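You operate a simulated robot arm through the tools that you are given. There is no shell and no other tool. Be economical: measure what you need, move in short steps, check, and stop when the job is done.

The job below is to be done with a simulated two-armed robot. You get a single attempt, and the scene is never put back.

Task
Stand the Wow sign from the tin in the carousel's empty blue holder.
Fine: free the latch, turn that holder to the latch and lock it there; leave the other signs in their holders.

Only the result counts: the job must be done as asked and must still hold three seconds after the hand-in. Knocking over, shifting, dropping, spilling or breaking anything else fails it.

Robot
Two 7-joint arms with fingered hands on one trunk, on a base that drives. Base frame: it is fixed to the floor where the robot stands at the start and does not move with it; the origin is under the middle of the robot, x ahead of it, y to its left, z up. Units: m, rad, N and s.
The left shoulder is at the start at [0.07, 0.142, 1.264], the right one opposite. With the tool pointing down near the work surface each hand reaches from about 0.1 to 0.72 m from the robot's upright axis, wherever it stands, measured 20 degrees to its own side. Places, roughly: carousel latch [0.6, 0.2, 0.8]; orange sign, purple sign, white sign, yellow sign [1, 0.75, 1]; sign carousel [0.6, 0.4, 0.8]. Payload 3.6 kg a hand.
The tool frame of a hand sits at the grasp point between the pads (the TCP): z along the fingers, y along the line on which they close. The tips reach 0.025 m beyond it. Largest opening 0.088 m; the body of the gripper starts 0.029 m behind the TCP. The gripper is a hand of 5 fingers: y runs from the thumb to the fingers, the wrist lies at [-0.013, -0.097, -0.162] in the tool frame, and closing takes about 1.5 s.
Orientation is that of the tool frame in the base frame, as a unit quaternion [x, y, z, w]. With the fingers straight down and the wrist toward the robot, the tool's x, y and z point along [0, 1, 0], [1, 0, 0] and [0, 0, -1] of the base frame.

Tools
- The arms move only by the tool apply_moves. It takes "left_moves", "right_moves" or both (then of equal length, played together; a hand with none holds still); each is a list that holds one entry, the list of rows, each a list of 6 numbers: the shift along the base's x, y, z in cm, then the turn, a rotation vector about the base's x, y, z in rad. In form: [[[dx, dy, dz, wx, wy, wz], ...]]. A call has 1 to 10 rows; each row shifts and turns the commanded pose from where the row before left it. "left_gripper" and "right_gripper" are, for a hand that has rows, the gripper command, from -1 (shut) to 1 (fully open), values between in proportion, set as the call begins (left out, the last holds). Each row takes 0.2 s and may step no farther than 0.05 m and 0.15 rad from the row before; otherwise, or with a gripper value out of range, the whole call is refused. Where a pose cannot be reached the arm comes as near as it can. A force on the tool above 40 N (or 10 N above the force at the start of the call, whichever is more), or a blocked arm, ends the call early, and 0.2 s more pass. The fingers move at their own pace (about 0.072 m/s each) and stop on an object; they squeeze with about 26 N. The grip force told is the motor's: it shows also when the fingers shut on nothing. Time passes only in rows, and 0.2 s behind the last, so rows that do not move let the fingers close. It gives the time, the measured TCP pose, the force on the tool (base axes), the opening and the grip force at its end, in the units of the frame above (readings bear some noise), with the torque about the TCP (base axes, N m) and any sound that the robot's microphone picked up.
- Cameras (640 x 400 px; columns grow to the right, rows downward): "scene" is now at [0.1303, 0.0376, 1.4938]; the picture's right is [0.40, -0.92, 0.00], its down [-0.51, -0.22, -0.83] and it looks along [0.76, 0.33, -0.56] (base axes); focal length 233 px, centre (320, 200). "left" rides on the left gripper at [-0.059, -0.079, -0.105] in its tool frame; the picture's right is [-0.73, -0.32, 0.61], its down [0.62, -0.68, 0.38] and it looks along [0.29, 0.66, 0.70] (tool axes); focal length 234 px, centre (320, 200). "right" rides on the right gripper at [0.059, -0.079, -0.105] in its tool frame; the picture's right is [-0.73, 0.32, -0.61], its down [-0.62, -0.68, 0.38] and it looks along [-0.29, 0.66, 0.70] (tool axes); focal length 234 px, centre (320, 200). There is no depth. A picture from a camera that has moved, and an enlarged one, comes with that camera's place and axes in the base frame and with its lens.
- capture(camera): a new picture of that camera. No time passes.
- move_column(by): slides the trunk up (or, below 0, down) by that many m; the arms and the scene camera ride with it, the base frame stays. It gives what a move gives, with no picture.
- steer(legs): drives the robot by 1 to 6 legs, each [ahead, left, turn to the left] in m, m and rad, along the robot's own axes; the way and the turn of a leg run together, so that a leg with both is an arc; at most 1.5 m and 3.142 rad a leg. The arms and the cameras ride along, it lands a little off, and it stops where it bumps. It gives what a move gives.
- preshape(shape, hand): the hand has 5 fingers and takes this shape, open, in about a second: jaw (thumb against the fingers, like two jaws); tri (thumb and two fingers); tip (a fingertip pinch); poke (one finger out to press); point (the index stretched); flat (the hand flat); cup (the hand cupped); fist (a fist). The gripper value then closes the fingers along that shape, each until it touches; the sizes above hold for jaw. It gives what a move gives, with no picture.
- head_to(pan, tilt): turns the head with the scene camera to pan (to the left, within 1.501 rad either way) and tilt (down, from -0.506 to 1.204), counted from straight ahead of the robot. It gives what a move gives.
- inspect(camera, box): a new picture of the part [left, top, right, bottom] of that camera's present view, enlarged. No time passes.
- sign_off(): hands the job in; it is judged then, once.

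Work in short steps. Places have to be worked out from the pictures, the camera data and where the tool is seen: move nearer, look again, correct. Check each grasp and each placing, and mend what went wrong. You have 120 turns and 108 pictures in all, those below and enlarged ones among them. Open the grippers and draw the arms clear of the work before you hand the job in, unless the task says otherwise; then end with one line.

The tools are called after "Call:" as a command line: name --argument value ..., lists and objects as JSON in quotes. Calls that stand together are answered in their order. apply_moves: Moves the arms, as the interface text tells. Its arguments: {"type":"object","properties":{"left_moves":{"type":"array"},"left_gripper":{"type":"number"},"right_moves":{"type":"array"},"right_gripper":{"type":"number"}},"required":[]} The other tools are called the same way: move_column (by) slides the trunk up or down; preshape (shape, hand) gives the hand a shape; steer (legs) drives the base; head_to (pan, tilt) turns the head that bears the scene camera; capture (camera) takes a picture; inspect (camera, box) takes an enlarged picture of a part of a camera's view; sign_off () hands the job in.

At the start:

```text
clock: 0.0
left_tcp_pos: [0.2846, 0.359, 1.3628]
left_ee_rot: [0.706, 0.708, 0.001, 0.0]
left_wrist_force: [-0.5, 0.1, 0.8]
left_moment: [-0.01, 0.03, -0.01]
left_finger_gap: 0.0878
left_grasp_force: 0.0
left_shape: jaw
right_tcp_pos: [0.4724, 0.0176, 1.3804]
right_ee_rot: [0.707, 0.707, 0.0, 0.001]
right_wrist_force: [0.8, -0.7, 0.1]
right_moment: [0.0, 0.01, -0.02]
right_finger_gap: 0.0877
right_grasp_force: 0.1
right_shape: jaw
trunk travel left (down, up): [-0.8, 0.14]
robot x, y, heading: [0.0004, 0.0024, 0.004]
head pan, tilt: [0.412, 0.597]
```

scene: 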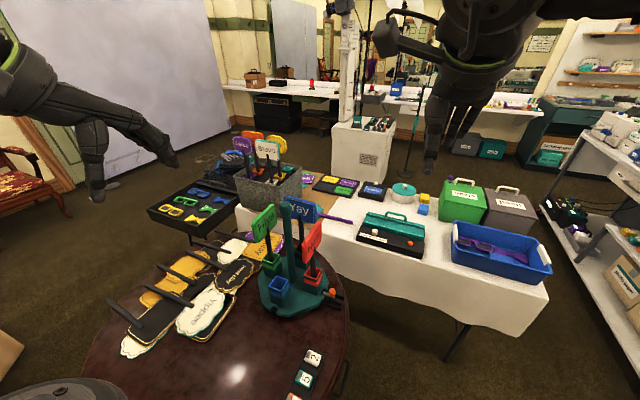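
right: 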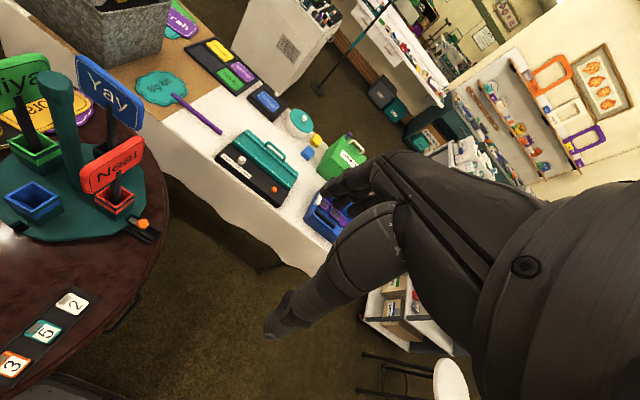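
left: 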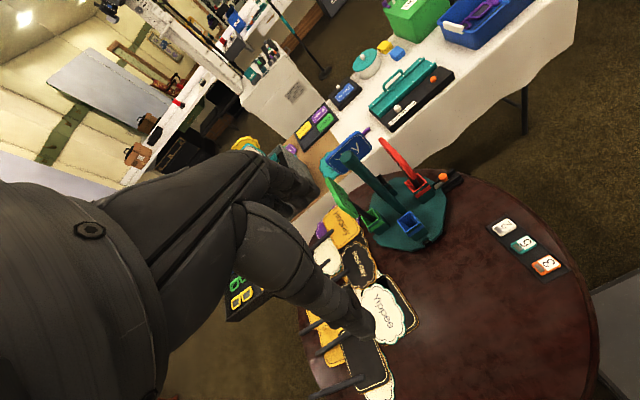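

The carousel and the tin with signs are visible; I look closer at both.

Call:
inspect --camera "scene" --box '[220, 180, 380, 340]'

Call:
inspect --camera "scene" --box '[210, 120, 330, 220]'

```text
2.50 times, centred on (300, 260) of scene
camera zoom: at [0.1303, 0.0376, 1.4938], right [0.4, -0.92, 0.0], down [-0.51, -0.22, -0.83], along [0.76, 0.33, -0.56], focal length 584 px, centre (370, 50)
```

zoom: 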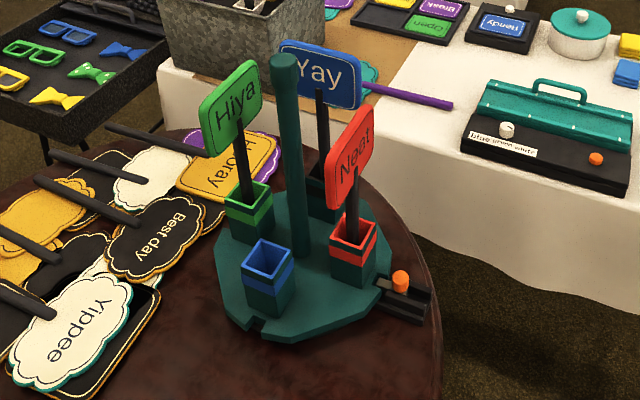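

```text
4.00 times, centred on (270, 170) of scene
camera zoom: at [0.1303, 0.0376, 1.4938], right [0.4, -0.92, 0.0], down [-0.51, -0.22, -0.83], along [0.76, 0.33, -0.56], focal length 934 px, centre (520, 320)
```

zoom: 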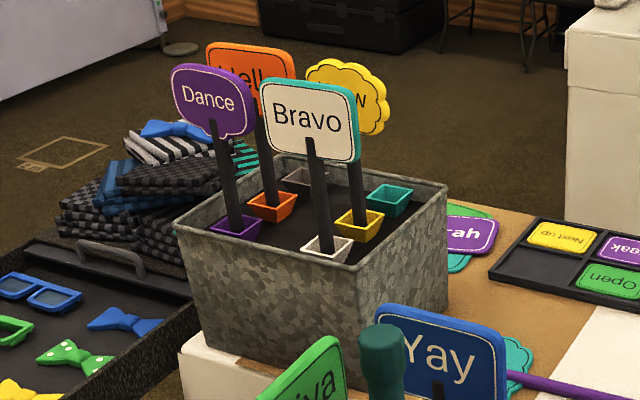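

Wow is the yellow sign in the tin. I inspect the latch from the other cameras.

Call:
inspect --camera "right" --box '[0, 60, 180, 260]'

Call:
inspect --camera "left" --box '[310, 120, 470, 260]'

```text
2.00 times, centred on (90, 160) of right
camera zoom: at [0.3948, 0.0762, 1.4852], right [0.32, -0.73, 0.61], down [-0.68, -0.62, -0.38], along [0.66, -0.29, -0.7], focal length 468 px, centre (780, 280)
```

zoom: 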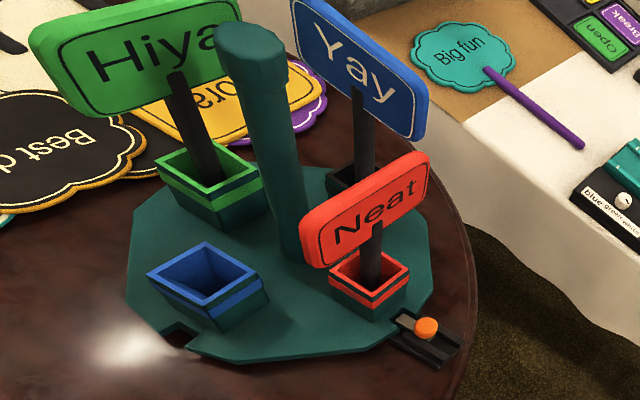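

```text
2.86 times, centred on (390, 190) of left
camera zoom: at [0.2044, 0.3003, 1.4675], right [-0.32, -0.73, -0.61], down [-0.68, 0.62, -0.38], along [0.66, 0.29, -0.7], focal length 669 px, centre (120, 229)
```

zoom: 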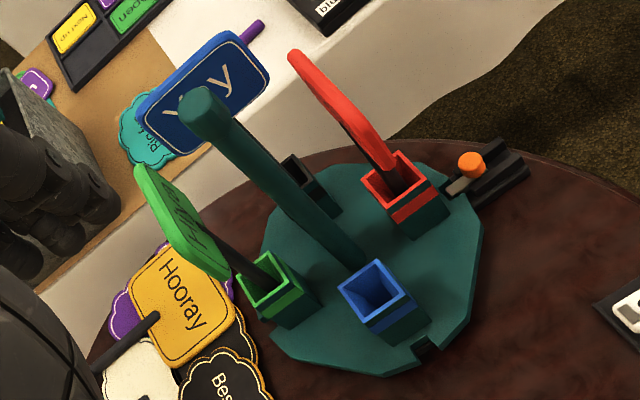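

Triangulation: latch knob ≈(0.602,0.193,0.77), blue holder ≈(0.517,0.349,0.83), red ≈(0.597,0.259), carousel centre ≈(0.602,0.344). I look around the floor to see where the base can drive.

Call:
head_to --pan 0.0 --tilt 0.9

Call:
capture --camera "scene"

Call:
head_to --pan 0.9 --tilt 0.7

Call:
capture --camera "scene"

```text
clock: 0.9
left_tcp_pos: [0.2831, 0.3599, 1.3626]
left_ee_rot: [0.706, 0.708, 0.001, 0.001]
left_wrist_force: [-0.1, 0.5, -0.4]
left_moment: [0.0, 0.02, 0.0]
left_finger_gap: 0.0876
left_grasp_force: 0.1
left_shape: jaw
right_tcp_pos: [0.4723, 0.0181, 1.3802]
right_ee_rot: [0.707, 0.707, 0.0, 0.0]
right_wrist_force: [-0.9, 0.5, 0.0]
right_moment: [0.02, 0.02, 0.01]
right_finger_gap: 0.0878
right_grasp_force: 0.1
right_shape: jaw
trunk travel left (down, up): [-0.8, 0.14]
robot x, y, heading: [0.0018, 0.0049, -0.004]
head pan, tilt: [0.0, 0.901]
```

```text
100 pictures are left
camera scene: at [0.1247, 0.0022, 1.4687], right [0.0, -1.0, 0.0], down [-0.78, 0.0, -0.62], along [0.62, 0.0, -0.78], focal length 233 px, centre (320, 200)
```

scene: 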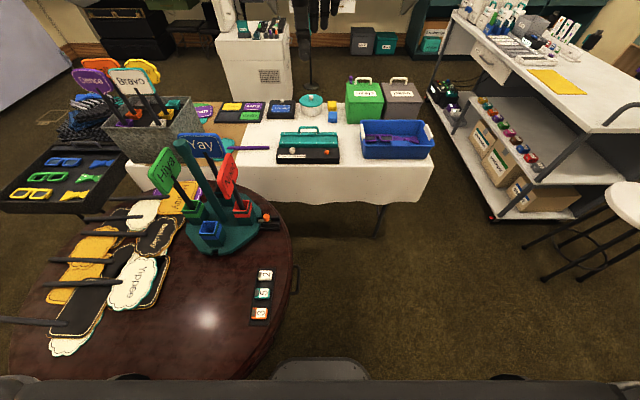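

```text
clock: 2.1
left_tcp_pos: [0.2838, 0.3606, 1.3625]
left_ee_rot: [0.707, 0.708, -0.001, 0.0]
left_wrist_force: [0.6, -1.1, 0.1]
left_moment: [0.01, 0.03, 0.02]
left_finger_gap: 0.0877
left_grasp_force: 0.0
left_shape: jaw
right_tcp_pos: [0.4724, 0.0174, 1.3797]
right_ee_rot: [0.707, 0.707, -0.001, 0.0]
right_wrist_force: [0.1, 0.0, 0.0]
right_moment: [0.0, -0.01, -0.01]
right_finger_gap: 0.0877
right_grasp_force: 0.1
right_shape: jaw
trunk travel left (down, up): [-0.8, 0.14]
robot x, y, heading: [-0.002, 0.0017, -0.005]
head pan, tilt: [0.901, 0.7]
```

```text
99 pictures are left
camera scene: at [0.102, 0.0686, 1.4848], right [0.78, -0.62, 0.0], down [-0.4, -0.5, -0.76], along [0.48, 0.6, -0.64], focal length 233 px, centre (320, 200)
```

scene: 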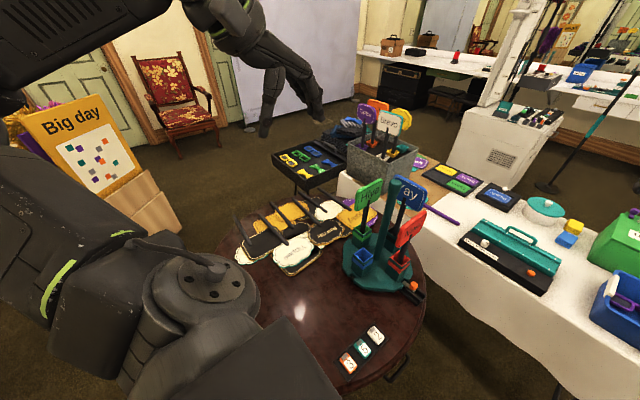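

Round table lies about x 0.1–0.8, y 0.09–0.82; the tin on the white table is best reached from behind that table. I look at the floor beyond and to the right.

Call:
head_to --pan 0.0 --tilt 0.45

Call:
capture --camera "scene"

Call:
head_to --pan -0.8 --tilt 0.8

Call:
capture --camera "scene"

```text
clock: 3.3
left_tcp_pos: [0.2835, 0.3597, 1.3625]
left_ee_rot: [0.707, 0.708, 0.0, 0.001]
left_wrist_force: [0.3, -0.1, 0.3]
left_moment: [-0.02, 0.01, -0.01]
left_finger_gap: 0.0874
left_grasp_force: 0.1
left_shape: jaw
right_tcp_pos: [0.4729, 0.0173, 1.3799]
right_ee_rot: [0.707, 0.707, 0.0, 0.0]
right_wrist_force: [0.2, -0.3, -0.1]
right_moment: [0.01, -0.03, 0.0]
right_finger_gap: 0.0875
right_grasp_force: 0.2
right_shape: jaw
trunk travel left (down, up): [-0.8, 0.14]
robot x, y, heading: [-0.0003, 0.0008, -0.001]
head pan, tilt: [0.0, 0.45]
```

```text
98 pictures are left
camera scene: at [0.1411, 0.0022, 1.507], right [0.0, -1.0, 0.0], down [-0.44, 0.0, -0.9], along [0.9, 0.0, -0.44], focal length 233 px, centre (320, 200)
```

scene: 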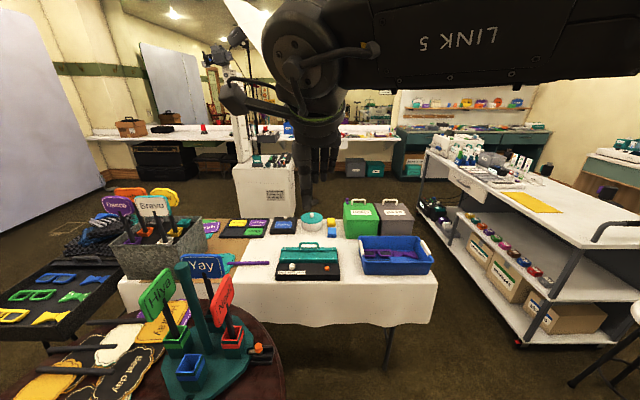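

```text
clock: 4.4
left_tcp_pos: [0.2837, 0.3606, 1.3629]
left_ee_rot: [0.707, 0.708, 0.0, 0.001]
left_wrist_force: [0.1, 1.2, -1.0]
left_moment: [0.03, 0.02, 0.01]
left_finger_gap: 0.0878
left_grasp_force: 0.0
left_shape: jaw
right_tcp_pos: [0.4723, 0.018, 1.3808]
right_ee_rot: [0.707, 0.707, 0.0, 0.001]
right_wrist_force: [0.2, -0.4, 0.1]
right_moment: [0.0, -0.02, 0.0]
right_finger_gap: 0.0877
right_grasp_force: 0.0
right_shape: jaw
trunk travel left (down, up): [-0.8, 0.14]
robot x, y, heading: [-0.0012, 0.0, -0.002]
head pan, tilt: [-0.799, 0.799]
```

```text
97 pictures are left
camera scene: at [0.1055, -0.0556, 1.4766], right [-0.72, -0.7, 0.0], down [-0.5, 0.51, -0.7], along [0.49, -0.5, -0.72], focal length 233 px, centre (320, 200)
```

scene: 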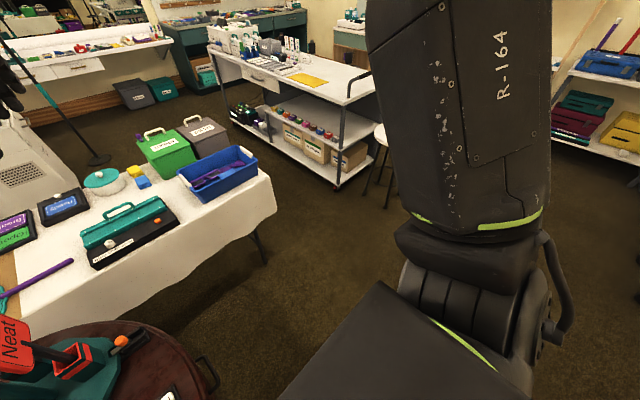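

Plenty of room behind the white table. First the latch: I bring the left hand above the knob and move the right hand away.

Call:
apply_moves --left_moves '[[[0, -4.2, 0, 0, 0, 0], [0, -4.2, 0, 0, 0, 0], [0, -4.2, 0, 0, 0, 0], [0, -4.2, 0, 0, 0, 0], [4.8, 0, -1, 0, 0, 0], [4.8, 0, -1, 0, 0, 0], [4.8, 0, -1, 0, 0, 0], [4.8, 0, -1, 0, 0, 0], [4.8, 0, -1, 0, 0, 0], [4.8, 0, -1, 0, 0, 0]]]' --right_moves '[[[-2, -4, 0, 0, 0, 0], [-2, -4, 0, 0, 0, 0], [-2, -4, 0, 0, 0, 0], [-2, -4, 0, 0, 0, 0], [-2, -4, 0, 0, 0, 0], [-2, -4, 0, 0, 0, 0], [-2, -4, 0, 0, 0, 0], [-2, -4, 0, 0, 0, 0], [0, 0, 0, 0, 0, 0], [0, 0, 0, 0, 0, 0]]]'

Call:
head_to --pan 0.4 --tilt 0.85

Call:
capture --camera "scene"

Call:
capture --camera "left"

```text
clock: 6.6
left_tcp_pos: [0.5736, 0.1931, 1.3004]
left_ee_rot: [0.706, 0.708, -0.001, 0.0]
left_wrist_force: [0.7, 0.6, -0.3]
left_moment: [0.05, 0.06, 0.02]
left_finger_gap: 0.088
left_grasp_force: 0.0
left_shape: jaw
right_tcp_pos: [0.397, -0.2486, 1.3397]
right_ee_rot: [0.707, 0.707, 0.0, 0.0]
right_wrist_force: [1.2, -0.2, 0.3]
right_moment: [-0.01, 0.0, -0.01]
right_finger_gap: 0.0875
right_grasp_force: 0.0
right_shape: jaw
right hand out of reach, approached as far as the arm can: row 6, 7, 8
trunk travel left (down, up): [-0.8, 0.14]
robot x, y, heading: [-0.0012, -0.0039, 0.002]
head pan, tilt: [-0.799, 0.799]
```

```text
clock: 8.0
left_tcp_pos: [0.5694, 0.193, 1.3028]
left_ee_rot: [0.707, 0.707, 0.001, 0.001]
left_wrist_force: [0.2, -0.5, 0.2]
left_moment: [0.05, -0.01, -0.01]
left_finger_gap: 0.0876
left_grasp_force: 0.0
left_shape: jaw
right_tcp_pos: [0.3939, -0.2482, 1.3409]
right_ee_rot: [0.707, 0.707, 0.0, -0.001]
right_wrist_force: [-0.1, 0.6, 0.6]
right_moment: [-0.02, 0.04, 0.0]
right_finger_gap: 0.0875
right_grasp_force: 0.1
right_shape: jaw
trunk travel left (down, up): [-0.8, 0.14]
robot x, y, heading: [-0.001, 0.0005, -0.001]
head pan, tilt: [0.4, 0.85]
```

```text
96 pictures are left
camera scene: at [0.1212, 0.0322, 1.4725], right [0.39, -0.92, 0.0], down [-0.69, -0.29, -0.66], along [0.61, 0.26, -0.75], focal length 233 px, centre (320, 200)
```

scene: 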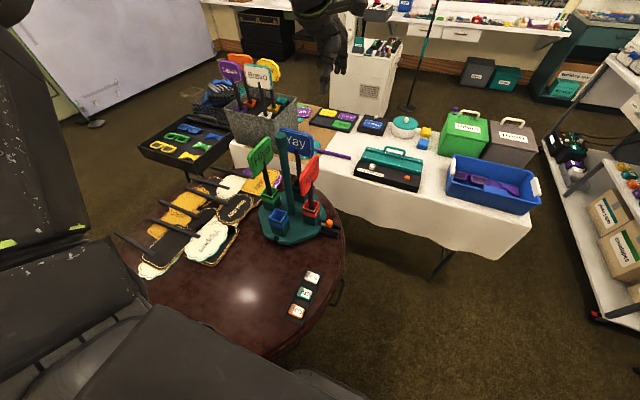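

```text
95 pictures are left
camera left: at [0.49, 0.1327, 1.4076], right [-0.32, -0.73, -0.61], down [-0.68, 0.62, -0.38], along [0.66, 0.29, -0.7], focal length 234 px, centre (320, 200)
```

left: 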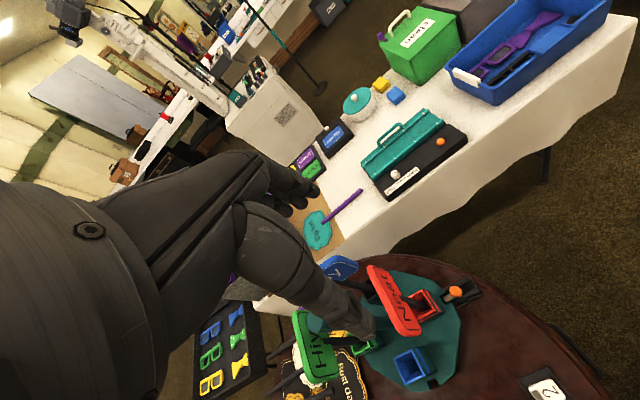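

Hand is above the knob region. I lower to z≈1.08 and correct x.

Call:
apply_moves --left_moves '[[[3.2, -0.3, -2, 0, 0, 0], [0, 0, -4.5, 0, 0, 0], [0, 0, -4.5, 0, 0, 0], [0, 0, -4.5, 0, 0, 0], [0, 0, -4.5, 0, 0, 0], [0, 0, 0, 0, 0, 0]]]'

Call:
capture --camera "left"

Call:
inspect --camera "scene" --box '[240, 80, 400, 260]'

```text
clock: 9.4
left_tcp_pos: [0.6005, 0.1891, 1.1023]
left_ee_rot: [0.707, 0.707, 0.001, 0.001]
left_wrist_force: [0.1, -0.8, -0.2]
left_moment: [-0.01, -0.03, 0.02]
left_finger_gap: 0.088
left_grasp_force: 0.0
left_shape: jaw
right_tcp_pos: [0.3927, -0.2487, 1.3409]
right_ee_rot: [0.707, 0.707, 0.001, 0.0]
right_wrist_force: [-0.5, 0.2, 0.9]
right_moment: [0.02, -0.01, 0.0]
right_finger_gap: 0.0874
right_grasp_force: 0.2
right_shape: jaw
trunk travel left (down, up): [-0.8, 0.14]
robot x, y, heading: [-0.0025, 0.0004, 0.002]
head pan, tilt: [0.4, 0.85]
```

```text
94 pictures are left
camera left: at [0.5209, 0.1292, 1.2066], right [-0.32, -0.73, -0.61], down [-0.68, 0.62, -0.38], along [0.66, 0.29, -0.69], focal length 234 px, centre (320, 200)
```

left: 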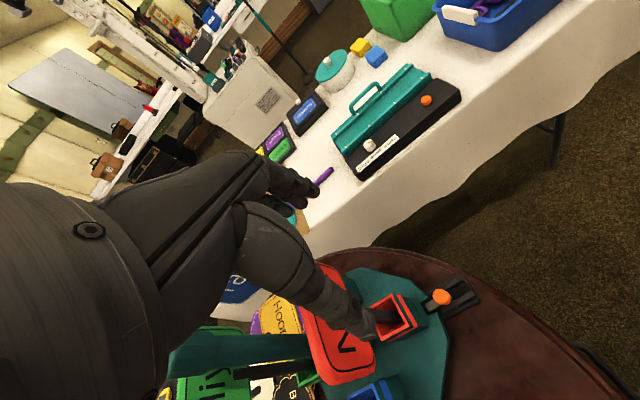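

```text
2.22 times, centred on (320, 170) of scene
camera zoom: at [0.1203, 0.0322, 1.4726], right [0.39, -0.92, 0.0], down [-0.69, -0.29, -0.66], along [0.61, 0.26, -0.75], focal length 519 px, centre (320, 267)
```

zoom: 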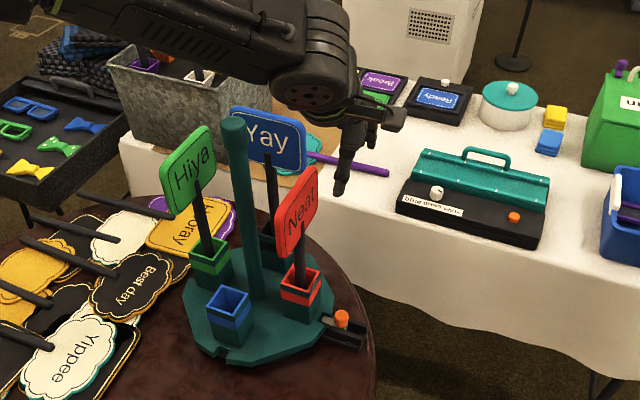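

Knob confirmed at (0.601,0.193). I descend to z≈0.90 and check.

Call:
apply_moves --left_moves '[[[0, 0.2, -4, 0, 0, 0], [0, 0, -4, 0, 0, 0], [0, 0, -4, 0, 0, 0], [0, 0, -4, 0, 0, 0], [0, 0, -4, 0, 0, 0], [0, 0, 0, 0, 0, 0]]]'

Call:
capture --camera "left"

Call:
inspect --camera "scene" --box '[240, 120, 400, 260]'

```text
clock: 10.8
left_tcp_pos: [0.5599, 0.2298, 0.9609]
left_ee_rot: [0.707, 0.707, 0.0, 0.0]
left_wrist_force: [0.0, 0.1, -0.6]
left_moment: [0.02, 0.02, -0.01]
left_finger_gap: 0.088
left_grasp_force: 0.1
left_shape: jaw
left hand out of reach, approached as far as the arm can: row 3, 4, 5
right_tcp_pos: [0.3927, -0.2496, 1.3407]
right_ee_rot: [0.707, 0.707, 0.001, 0.0]
right_wrist_force: [0.3, 0.8, 0.2]
right_moment: [0.03, 0.01, 0.03]
right_finger_gap: 0.0881
right_grasp_force: 0.1
right_shape: jaw
trunk travel left (down, up): [-0.8, 0.14]
robot x, y, heading: [-0.0029, 0.0013, 0.004]
head pan, tilt: [0.4, 0.85]
```

```text
92 pictures are left
camera left: at [0.4807, 0.1701, 1.0653], right [-0.32, -0.73, -0.61], down [-0.68, 0.62, -0.38], along [0.66, 0.29, -0.7], focal length 234 px, centre (320, 200)
```

left: 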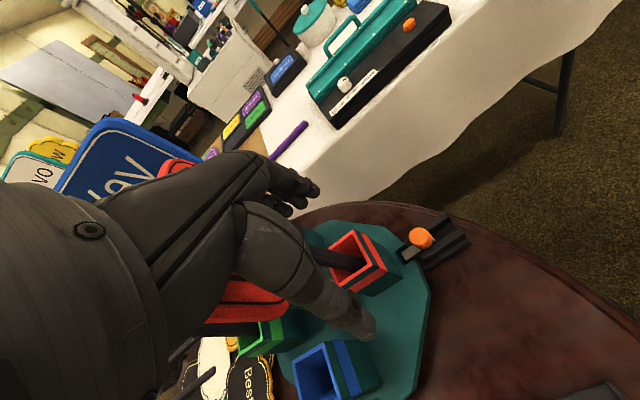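

```text
2.86 times, centred on (320, 190) of scene
camera zoom: at [0.1211, 0.0321, 1.4726], right [0.39, -0.92, 0.0], down [-0.69, -0.29, -0.66], along [0.61, 0.26, -0.75], focal length 667 px, centre (320, 229)
```

zoom: 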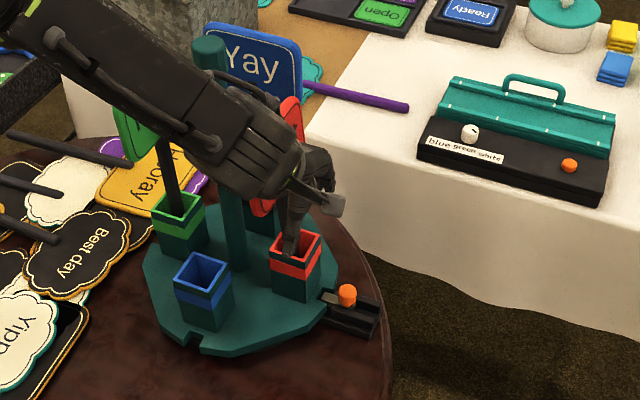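

The arm ran out of reach and drifted toward the sign; I go back up and lower the trunk instead.

Call:
apply_moves --left_moves '[[[0, 0, 3, 0, 0, 0], [0, 0, 4, 0, 0, 0], [0, 0, 4, 0, 0, 0], [0, 0, 4, 0, 0, 0], [0, 0, 0, 0, 0, 0]]]'

Call:
capture --camera "scene"

```text
clock: 12.0
left_tcp_pos: [0.5621, 0.2289, 1.1097]
left_ee_rot: [0.707, 0.708, 0.001, 0.0]
left_wrist_force: [-0.3, 0.3, -0.2]
left_moment: [-0.05, 0.02, 0.03]
left_finger_gap: 0.0877
left_grasp_force: 0.1
left_shape: jaw
right_tcp_pos: [0.3941, -0.2477, 1.3413]
right_ee_rot: [0.707, 0.707, 0.001, 0.0]
right_wrist_force: [-0.2, -0.5, 0.0]
right_moment: [0.0, 0.01, -0.01]
right_finger_gap: 0.0879
right_grasp_force: 0.1
right_shape: jaw
trunk travel left (down, up): [-0.8, 0.14]
robot x, y, heading: [0.0014, 0.0034, -0.002]
head pan, tilt: [0.4, 0.85]
```

```text
90 pictures are left
camera scene: at [0.1217, 0.0325, 1.4725], right [0.39, -0.92, 0.0], down [-0.69, -0.29, -0.66], along [0.61, 0.26, -0.75], focal length 233 px, centre (320, 200)
```

scene: 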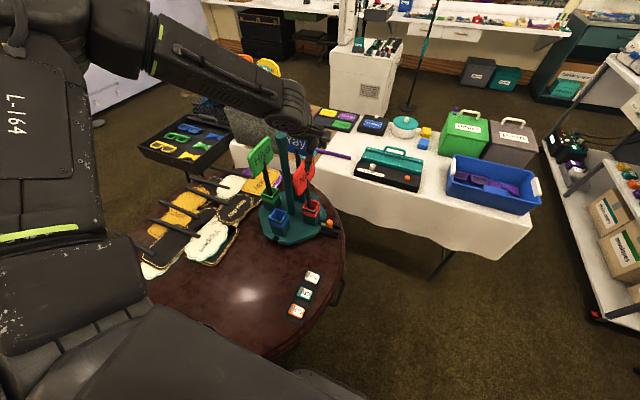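

Nothing disturbed. I raise the hand and put it back over y≈0.19, then slide the trunk down.

Call:
apply_moves --left_moves '[[[0, -1, 4.5, 0, 0, 0], [0, -1, 4.5, 0, 0, 0], [1, -1, 4.5, 0, 0, 0], [1.9, -0.7, 4.5, 0, 0, 0], [1, 0, 4.5, 0, 0, 0], [0, 0, 0, 0, 0, 0]]]'

Call:
move_column --by -0.27

Call:
capture --camera "scene"

Call:
capture --camera "left"

```text
clock: 13.4
left_tcp_pos: [0.6006, 0.1916, 1.3358]
left_ee_rot: [0.708, 0.707, -0.001, -0.001]
left_wrist_force: [0.5, -0.5, 0.0]
left_moment: [-0.01, 0.01, 0.01]
left_finger_gap: 0.0875
left_grasp_force: 0.1
left_shape: jaw
right_tcp_pos: [0.3949, -0.2477, 1.3405]
right_ee_rot: [0.707, 0.707, 0.0, 0.0]
right_wrist_force: [-0.3, -0.1, 0.7]
right_moment: [-0.01, -0.02, -0.01]
right_finger_gap: 0.088
right_grasp_force: 0.0
right_shape: jaw
trunk travel left (down, up): [-0.8, 0.14]
robot x, y, heading: [-0.0019, 0.0008, 0.003]
head pan, tilt: [0.4, 0.85]
```

```text
clock: 16.1
left_tcp_pos: [0.6017, 0.1912, 1.066]
left_ee_rot: [0.706, 0.708, 0.0, 0.0]
left_wrist_force: [-0.2, 0.4, 0.4]
left_moment: [0.02, -0.03, -0.02]
left_finger_gap: 0.0878
left_grasp_force: 0.1
left_shape: jaw
right_tcp_pos: [0.3938, -0.2489, 1.0702]
right_ee_rot: [0.707, 0.707, 0.0, 0.0]
right_wrist_force: [0.3, -1.3, 0.4]
right_moment: [0.0, -0.01, -0.01]
right_finger_gap: 0.0876
right_grasp_force: 0.1
right_shape: jaw
trunk travel left (down, up): [-0.53, 0.41]
robot x, y, heading: [-0.0033, 0.0025, 0.005]
head pan, tilt: [0.4, 0.85]
```

```text
89 pictures are left
camera scene: at [0.1212, 0.0324, 1.2026], right [0.39, -0.92, 0.0], down [-0.69, -0.29, -0.66], along [0.61, 0.26, -0.75], focal length 233 px, centre (320, 200)
```

scene: 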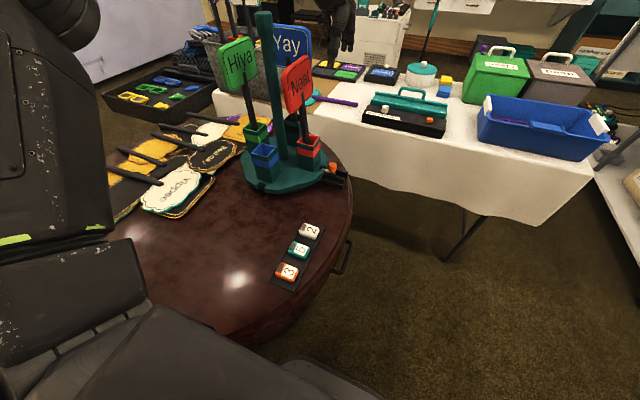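

```text
88 pictures are left
camera left: at [0.5215, 0.1318, 1.171], right [-0.32, -0.73, -0.61], down [-0.68, 0.62, -0.38], along [0.66, 0.29, -0.7], focal length 234 px, centre (320, 200)
```

left: 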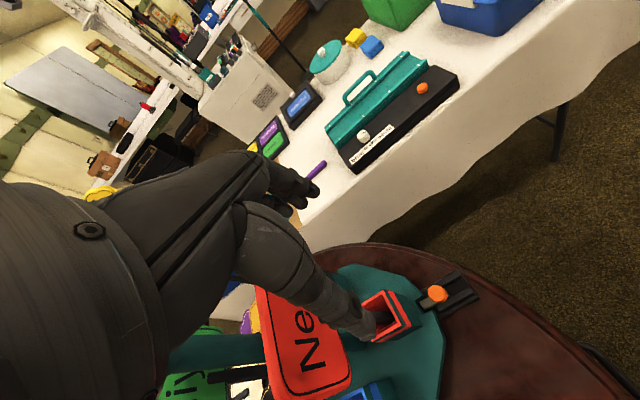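

Good clearance. Descend to z≈0.87.

Call:
head_to --pan 0.42 --tilt 0.65

Call:
apply_moves --left_moves '[[[0, 0.2, -4, 0, 0, 0], [0, 0, -4, 0, 0, 0], [0, 0, -4, 0, 0, 0], [0, 0, -4, 0, 0, 0], [0, 0, -3.5, 0, 0, 0], [0, 0, 0, 0, 0, 0]]]'

Call:
inspect --camera "left" --box '[220, 130, 540, 400]'

Call:
inspect --camera "scene" --box '[200, 60, 400, 240]'

```text
clock: 16.9
left_tcp_pos: [0.6018, 0.1909, 1.0662]
left_ee_rot: [0.707, 0.707, 0.001, 0.001]
left_wrist_force: [-0.3, -0.6, 0.1]
left_moment: [0.01, -0.01, 0.01]
left_finger_gap: 0.0879
left_grasp_force: 0.1
left_shape: jaw
right_tcp_pos: [0.3937, -0.2488, 1.0708]
right_ee_rot: [0.707, 0.707, 0.001, -0.001]
right_wrist_force: [-0.1, -0.6, 0.6]
right_moment: [-0.02, 0.0, 0.01]
right_finger_gap: 0.0878
right_grasp_force: 0.0
right_shape: jaw
trunk travel left (down, up): [-0.53, 0.41]
robot x, y, heading: [-0.0025, -0.0027, -0.0]
head pan, tilt: [0.421, 0.649]
```

```text
clock: 18.3
left_tcp_pos: [0.6001, 0.1938, 0.8732]
left_ee_rot: [0.706, 0.708, 0.001, 0.0]
left_wrist_force: [0.2, -0.6, 0.0]
left_moment: [-0.01, 0.0, 0.02]
left_finger_gap: 0.0877
left_grasp_force: 0.1
left_shape: jaw
right_tcp_pos: [0.3937, -0.2488, 1.07]
right_ee_rot: [0.707, 0.707, 0.0, 0.0]
right_wrist_force: [-0.5, 0.4, 0.1]
right_moment: [0.0, 0.01, -0.02]
right_finger_gap: 0.0878
right_grasp_force: 0.1
right_shape: jaw
trunk travel left (down, up): [-0.53, 0.41]
robot x, y, heading: [0.0014, -0.0028, -0.004]
head pan, tilt: [0.421, 0.649]
```

```text
1.48 times, centred on (380, 265) of left
camera zoom: at [0.52, 0.1345, 0.9771], right [-0.32, -0.73, -0.61], down [-0.68, 0.62, -0.38], along [0.66, 0.29, -0.7], focal length 347 px, centre (231, 104)
```

zoom: 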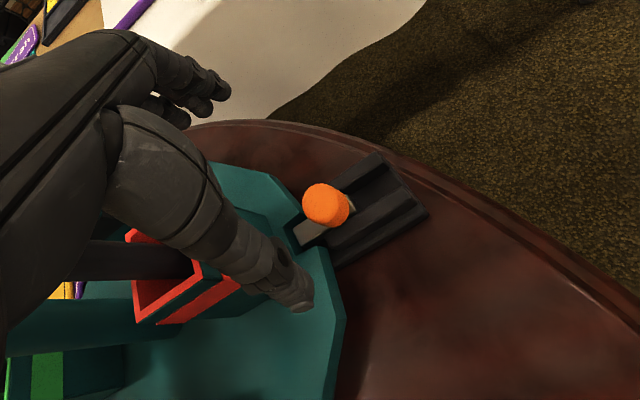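

```text
2.22 times, centred on (300, 150) of scene
camera zoom: at [0.128, 0.0373, 1.2192], right [0.41, -0.91, 0.0], down [-0.55, -0.25, -0.8], along [0.73, 0.33, -0.6], focal length 519 px, centre (364, 311)
```

zoom: 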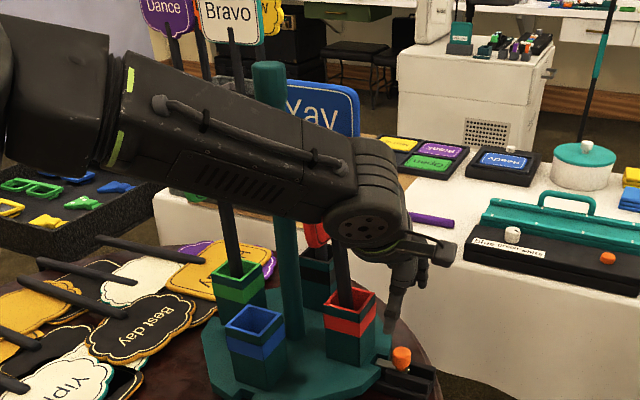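

Alignment is good. Lower so the fingertips flank the knob, carefully.

Call:
apply_moves --left_moves '[[[0, -0.1, -3, 0, 0, 0], [0, 0, -2.5, 0, 0, 0], [0, 0, -1, 0, 0, 0], [0, 0, -1, 0, 0, 0], [0, 0, 0, 0, 0, 0]]]'

Call:
inspect --camera "left" --box '[220, 130, 540, 400]'

Call:
inspect --camera "scene" --box '[270, 120, 390, 240]'

```text
clock: 19.5
left_tcp_pos: [0.5998, 0.1919, 0.7971]
left_ee_rot: [0.707, 0.708, 0.001, 0.001]
left_wrist_force: [-0.8, 0.7, -0.6]
left_moment: [-0.01, 0.01, 0.0]
left_finger_gap: 0.0879
left_grasp_force: 0.0
left_shape: jaw
right_tcp_pos: [0.3932, -0.2484, 1.0704]
right_ee_rot: [0.707, 0.707, -0.001, 0.0]
right_wrist_force: [0.1, 0.6, 0.2]
right_moment: [0.04, 0.01, -0.02]
right_finger_gap: 0.0877
right_grasp_force: 0.1
right_shape: jaw
trunk travel left (down, up): [-0.53, 0.41]
robot x, y, heading: [-0.0016, -0.0012, -0.002]
head pan, tilt: [0.421, 0.649]
```

```text
1.48 times, centred on (380, 265) of left
camera zoom: at [0.5207, 0.1328, 0.9014], right [-0.32, -0.73, -0.61], down [-0.68, 0.62, -0.38], along [0.66, 0.29, -0.7], focal length 347 px, centre (231, 104)
```

zoom: 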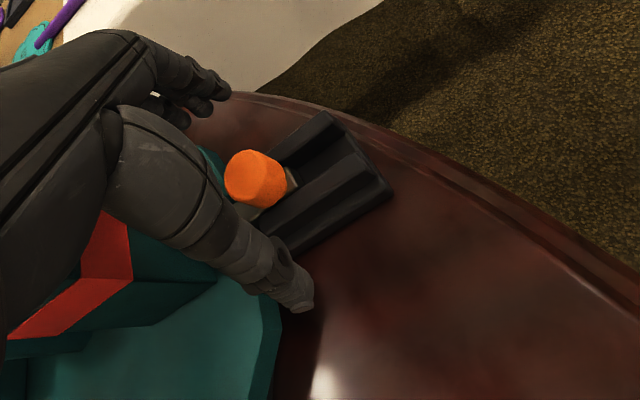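

```text
3.33 times, centred on (330, 180) of scene
camera zoom: at [0.1284, 0.0373, 1.2192], right [0.41, -0.91, 0.0], down [-0.55, -0.25, -0.8], along [0.73, 0.33, -0.6], focal length 778 px, centre (287, 267)
```

zoom: 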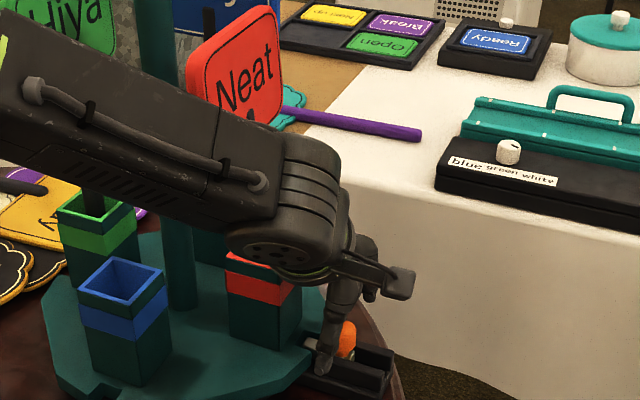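

The knob sits between thumb and fingers. I close on it.

Call:
apply_moves --left_moves '[[[0, 0, 0, 0, 0, 0], [0, 0, 0, 0, 0, 0], [0, 0, 0, 0, 0, 0], [0, 0, 0, 0, 0, 0], [0, 0, 0, 0, 0, 0], [0, 0, 0, 0, 0, 0], [0, 0, 0, 0, 0, 0], [0, 0, 0, 0, 0, 0]]]' --left_gripper -1

Call:
inspect --camera "left" --box '[220, 130, 540, 400]'

```text
clock: 21.3
left_tcp_pos: [0.5996, 0.1924, 0.7962]
left_ee_rot: [0.706, 0.708, 0.0, 0.001]
left_wrist_force: [-5.3, -0.9, -2.0]
left_moment: [-0.01, 0.1, 0.0]
left_finger_gap: 0.0157
left_grasp_force: 25.5
left_shape: jaw
right_tcp_pos: [0.3936, -0.2475, 1.0711]
right_ee_rot: [0.707, 0.707, 0.0, 0.0]
right_wrist_force: [0.3, 0.1, 0.6]
right_moment: [-0.01, -0.02, 0.01]
right_finger_gap: 0.0875
right_grasp_force: 0.0
right_shape: jaw
trunk travel left (down, up): [-0.53, 0.41]
robot x, y, heading: [-0.0022, -0.0002, -0.002]
head pan, tilt: [0.421, 0.649]
```

```text
1.48 times, centred on (380, 265) of left
camera zoom: at [0.5204, 0.1328, 0.9015], right [-0.32, -0.73, -0.61], down [-0.68, 0.62, -0.38], along [0.66, 0.29, -0.7], focal length 347 px, centre (231, 104)
```

zoom: 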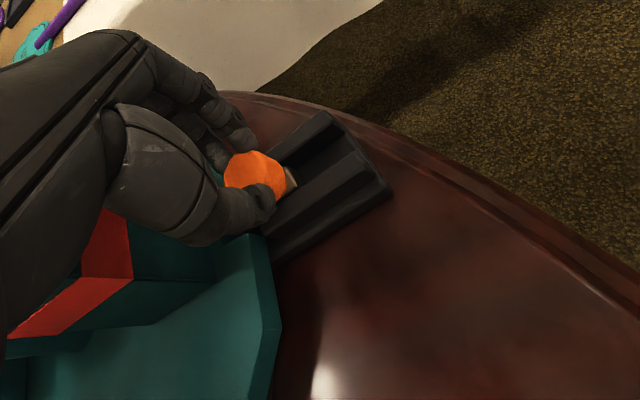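

Knob gripped (gap 16 mm). I slide it outward (−y) and watch force.

Call:
apply_moves --left_moves '[[[0, -0.5, 0, 0, 0, 0], [0, -0.5, 0, 0, 0, 0], [0, -0.5, 0, 0, 0, 0], [0, -0.5, 0, 0, 0, 0], [0, 0, 0, 0, 0, 0]]]'

Call:
inspect --camera "left" --box '[220, 130, 540, 400]'

```text
clock: 22.5
left_tcp_pos: [0.6002, 0.1739, 0.7961]
left_ee_rot: [0.706, 0.708, 0.001, 0.0]
left_wrist_force: [-7.7, 9.4, -0.7]
left_moment: [0.16, 0.18, 0.09]
left_finger_gap: 0.0155
left_grasp_force: 26.1
left_shape: jaw
right_tcp_pos: [0.3928, -0.2468, 1.0707]
right_ee_rot: [0.707, 0.708, 0.001, 0.0]
right_wrist_force: [0.0, -0.3, 0.4]
right_moment: [-0.01, 0.01, -0.03]
right_finger_gap: 0.0877
right_grasp_force: 0.0
right_shape: jaw
trunk travel left (down, up): [-0.53, 0.41]
robot x, y, heading: [0.0032, -0.0025, 0.002]
head pan, tilt: [0.421, 0.649]
```

```text
1.48 times, centred on (380, 265) of left
camera zoom: at [0.5208, 0.1143, 0.9013], right [-0.32, -0.73, -0.61], down [-0.68, 0.62, -0.38], along [0.66, 0.29, -0.69], focal length 347 px, centre (231, 104)
```

zoom: 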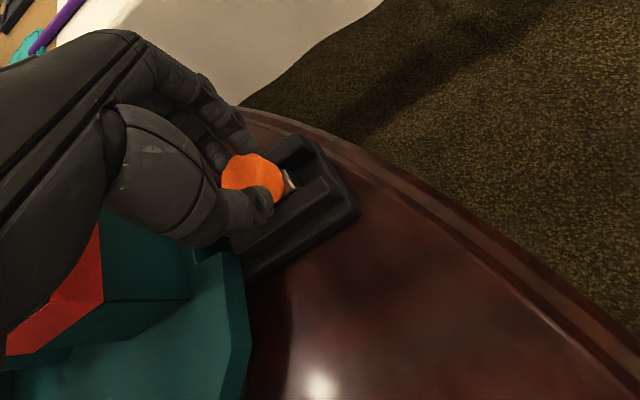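

It moved ~18 mm with 9 N. I try a bit more to find the end stop.

Call:
apply_moves --left_moves '[[[0, -0.5, 0, 0, 0, 0], [0, -0.4, 0, 0, 0, 0], [0, 0, 0, 0, 0, 0]]]'

Call:
inspect --camera "left" --box '[220, 130, 540, 400]'

```text
clock: 23.3
left_tcp_pos: [0.5996, 0.1659, 0.7969]
left_ee_rot: [0.706, 0.708, 0.0, 0.002]
left_wrist_force: [-11.0, 19.4, -0.9]
left_moment: [0.39, 0.16, 0.05]
left_finger_gap: 0.0136
left_grasp_force: 25.9
left_shape: jaw
right_tcp_pos: [0.3921, -0.2449, 1.0723]
right_ee_rot: [0.707, 0.708, 0.0, 0.002]
right_wrist_force: [-0.1, 0.2, -1.3]
right_moment: [0.02, 0.0, -0.02]
right_finger_gap: 0.0877
right_grasp_force: 0.0
right_shape: jaw
trunk travel left (down, up): [-0.53, 0.41]
robot x, y, heading: [0.0027, 0.0023, 0.004]
head pan, tilt: [0.421, 0.649]
```

```text
1.48 times, centred on (380, 265) of left
camera zoom: at [0.52, 0.107, 0.9018], right [-0.32, -0.73, -0.61], down [-0.68, 0.62, -0.39], along [0.66, 0.29, -0.69], focal length 347 px, centre (231, 104)
```

zoom: 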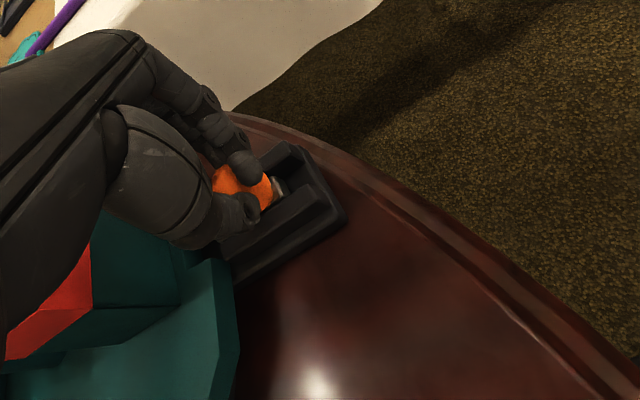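

End stop reached (slip). I open and raise the hand, then check that the bolt stays out.

Call:
apply_moves --left_moves '[[[0, 0, 0, 0, 0, 0], [0, 0, 0, 0, 0, 0], [0, 0, 0, 0, 0, 0], [0, 0, 0, 0, 0, 0], [0, 0, 0, 0, 0, 0], [0, 0, 4, 0, 0, 0], [0, 0, 4.5, 0, 0, 0], [0, 0, 4.5, 0, 0, 0], [0, -1, 4.5, 0, 0, 0], [0, 0, 4.5, 0, 0, 0]]]' --left_gripper 1

Call:
inspect --camera "left" --box '[300, 200, 500, 400]'

Call:
inspect --camera "scene" --box '[200, 60, 400, 240]'

```text
clock: 25.5
left_tcp_pos: [0.6014, 0.1539, 1.0171]
left_ee_rot: [0.707, 0.707, 0.0, 0.001]
left_wrist_force: [0.4, -0.3, 1.1]
left_moment: [0.02, -0.01, 0.01]
left_finger_gap: 0.088
left_grasp_force: 0.0
left_shape: jaw
right_tcp_pos: [0.3936, -0.2483, 1.0709]
right_ee_rot: [0.707, 0.707, 0.0, 0.0]
right_wrist_force: [-0.4, -0.4, -0.1]
right_moment: [-0.05, -0.02, 0.0]
right_finger_gap: 0.0875
right_grasp_force: 0.0
right_shape: jaw
trunk travel left (down, up): [-0.53, 0.41]
robot x, y, heading: [0.0011, -0.0001, -0.004]
head pan, tilt: [0.421, 0.649]
```

```text
2.00 times, centred on (400, 300) of left
camera zoom: at [0.5216, 0.095, 1.1226], right [-0.32, -0.73, -0.61], down [-0.68, 0.62, -0.38], along [0.66, 0.29, -0.7], focal length 468 px, centre (160, 0)
```

zoom: 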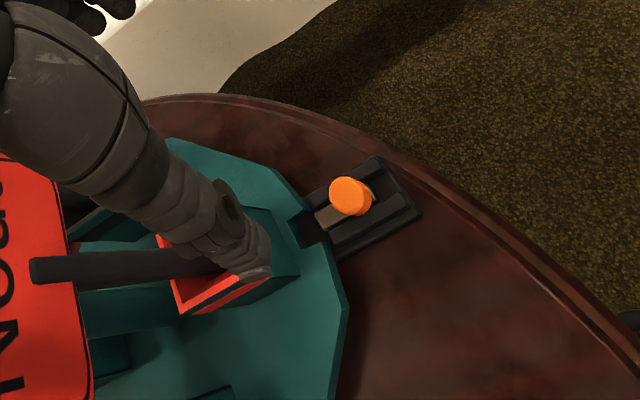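

```text
2.22 times, centred on (300, 150) of scene
camera zoom: at [0.1279, 0.0375, 1.2192], right [0.41, -0.91, 0.0], down [-0.55, -0.25, -0.8], along [0.73, 0.33, -0.6], focal length 519 px, centre (364, 311)
```

zoom: 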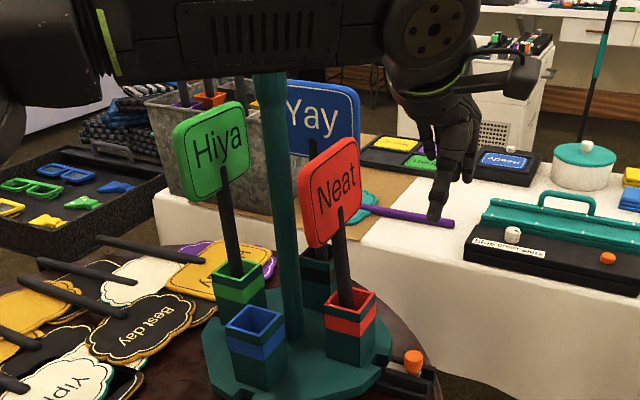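

The bolt is clear of the notch and stays out. Next I raise the hand, bring it over the blue holder and set it to the poke shape.

Call:
apply_moves --left_moves '[[[-1, 0, 4.5, 0, 0, 0], [-2, 0, 4.5, 0, 0, 0], [-3, 1, 4.5, 0, 0, 0], [-3, 3, 3, 0, 0, 0], [-3, 4, 0, 0, 0, 0], [0, 4, 0, 0, 0, 0], [0, 4, 0, 0, 0, 0], [0, 3.5, 0, 0, 0, 0]]]'

Call:
preshape --shape "poke" --hand "left"

Call:
capture --camera "left"

Call:
capture --camera "scene"

```text
refused: row 3 steps farther than a row can; nothing moved
```

```text
clock: 26.4
left_tcp_pos: [0.6014, 0.1539, 1.0163]
left_ee_rot: [0.706, 0.708, 0.001, 0.001]
left_wrist_force: [0.3, 1.0, 0.3]
left_moment: [0.01, 0.02, 0.02]
left_finger_gap: 0.0001
left_grasp_force: 0.0
left_shape: poke
right_tcp_pos: [0.3941, -0.2491, 1.0703]
right_ee_rot: [0.707, 0.707, 0.0, 0.001]
right_wrist_force: [0.1, 0.1, 1.1]
right_moment: [-0.02, 0.01, 0.02]
right_finger_gap: 0.0877
right_grasp_force: 0.1
right_shape: jaw
trunk travel left (down, up): [-0.53, 0.41]
robot x, y, heading: [-0.0003, 0.0002, -0.0]
head pan, tilt: [0.421, 0.649]
```

```text
78 pictures are left
camera left: at [0.5222, 0.0949, 1.1214], right [-0.32, -0.73, -0.61], down [-0.68, 0.62, -0.38], along [0.66, 0.29, -0.7], focal length 234 px, centre (320, 200)
```

left: 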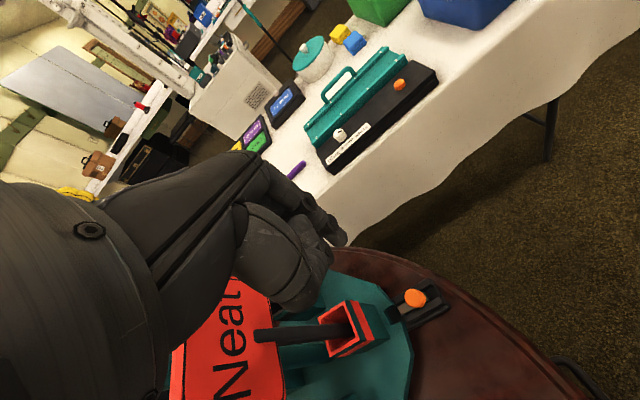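

```text
77 pictures are left
camera scene: at [0.1285, 0.0374, 1.2191], right [0.41, -0.91, 0.0], down [-0.55, -0.25, -0.8], along [0.73, 0.33, -0.6], focal length 233 px, centre (320, 200)
```

scene: 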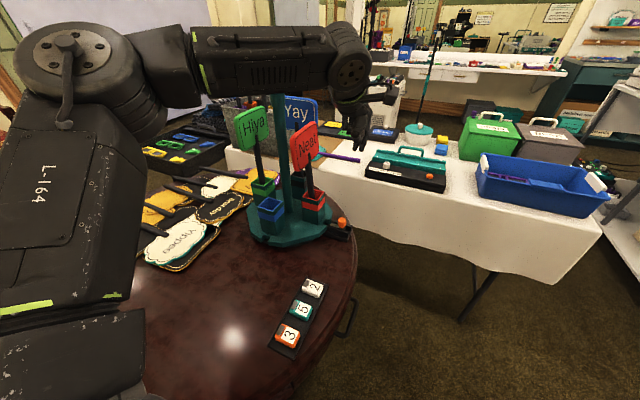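

I look closely at the poke shape.

Call:
inspect --camera "left" --box '[200, 140, 400, 320]'

Call:
inspect --camera "scene" --box '[300, 60, 420, 170]'

```text
2.22 times, centred on (300, 230) of left
camera zoom: at [0.5222, 0.0949, 1.1214], right [-0.32, -0.73, -0.61], down [-0.68, 0.62, -0.38], along [0.66, 0.29, -0.7], focal length 520 px, centre (364, 133)
```

zoom: 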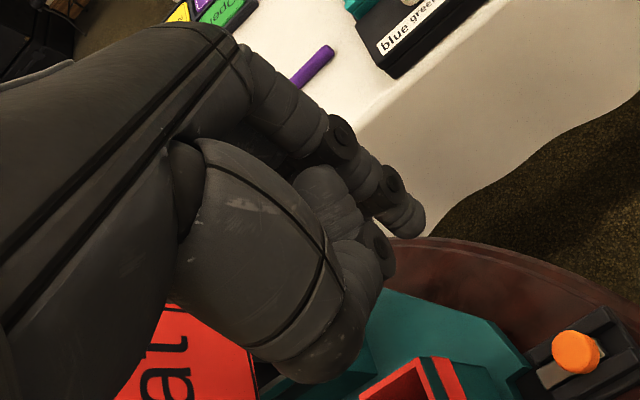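

```text
3.64 times, centred on (360, 115) of scene
camera zoom: at [0.1285, 0.0374, 1.2191], right [0.41, -0.91, 0.0], down [-0.55, -0.25, -0.8], along [0.73, 0.33, -0.6], focal length 849 px, centre (174, 509)
```

zoom: 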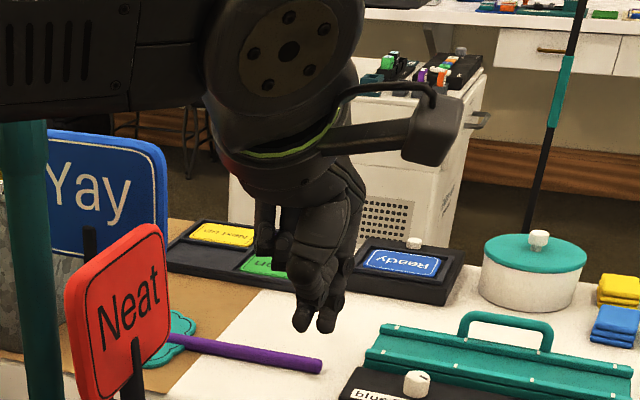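

The poke finger protrudes little; I try "point" for a longer finger.

Call:
preshape --shape "point" --hand "left"

Call:
inspect --camera "left" --box '[200, 140, 400, 320]'

Call:
inspect --camera "scene" --box '[300, 60, 420, 170]'

```text
clock: 27.3
left_tcp_pos: [0.6021, 0.1534, 1.0163]
left_ee_rot: [0.707, 0.708, 0.001, 0.001]
left_wrist_force: [0.7, 0.1, -0.3]
left_moment: [0.04, 0.03, 0.04]
left_finger_gap: 0.0
left_grasp_force: 0.0
left_shape: point
right_tcp_pos: [0.3925, -0.2487, 1.0712]
right_ee_rot: [0.707, 0.707, 0.0, -0.001]
right_wrist_force: [0.7, 0.1, 0.3]
right_moment: [-0.02, 0.02, 0.04]
right_finger_gap: 0.0876
right_grasp_force: 0.1
right_shape: jaw
trunk travel left (down, up): [-0.53, 0.41]
robot x, y, heading: [-0.001, -0.0003, -0.002]
head pan, tilt: [0.421, 0.649]
```

```text
2.22 times, centred on (300, 230) of left
camera zoom: at [0.5222, 0.0949, 1.1214], right [-0.32, -0.73, -0.61], down [-0.68, 0.62, -0.38], along [0.66, 0.29, -0.7], focal length 520 px, centre (364, 133)
```

zoom: 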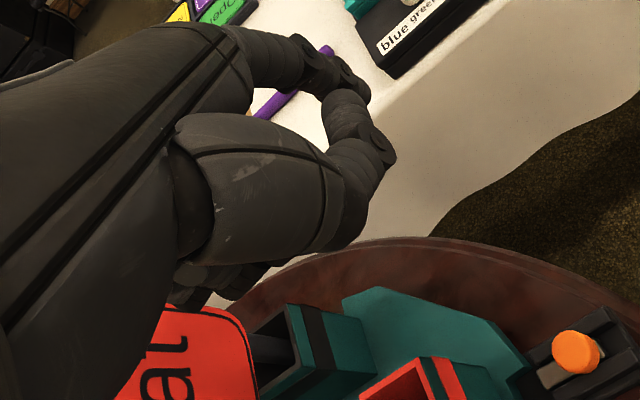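

```text
3.64 times, centred on (360, 115) of scene
camera zoom: at [0.1285, 0.0374, 1.2191], right [0.41, -0.91, 0.0], down [-0.55, -0.25, -0.8], along [0.73, 0.33, -0.6], focal length 849 px, centre (174, 509)
```

zoom: 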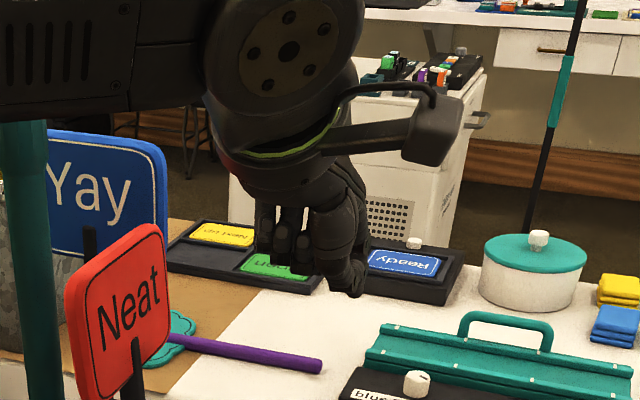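

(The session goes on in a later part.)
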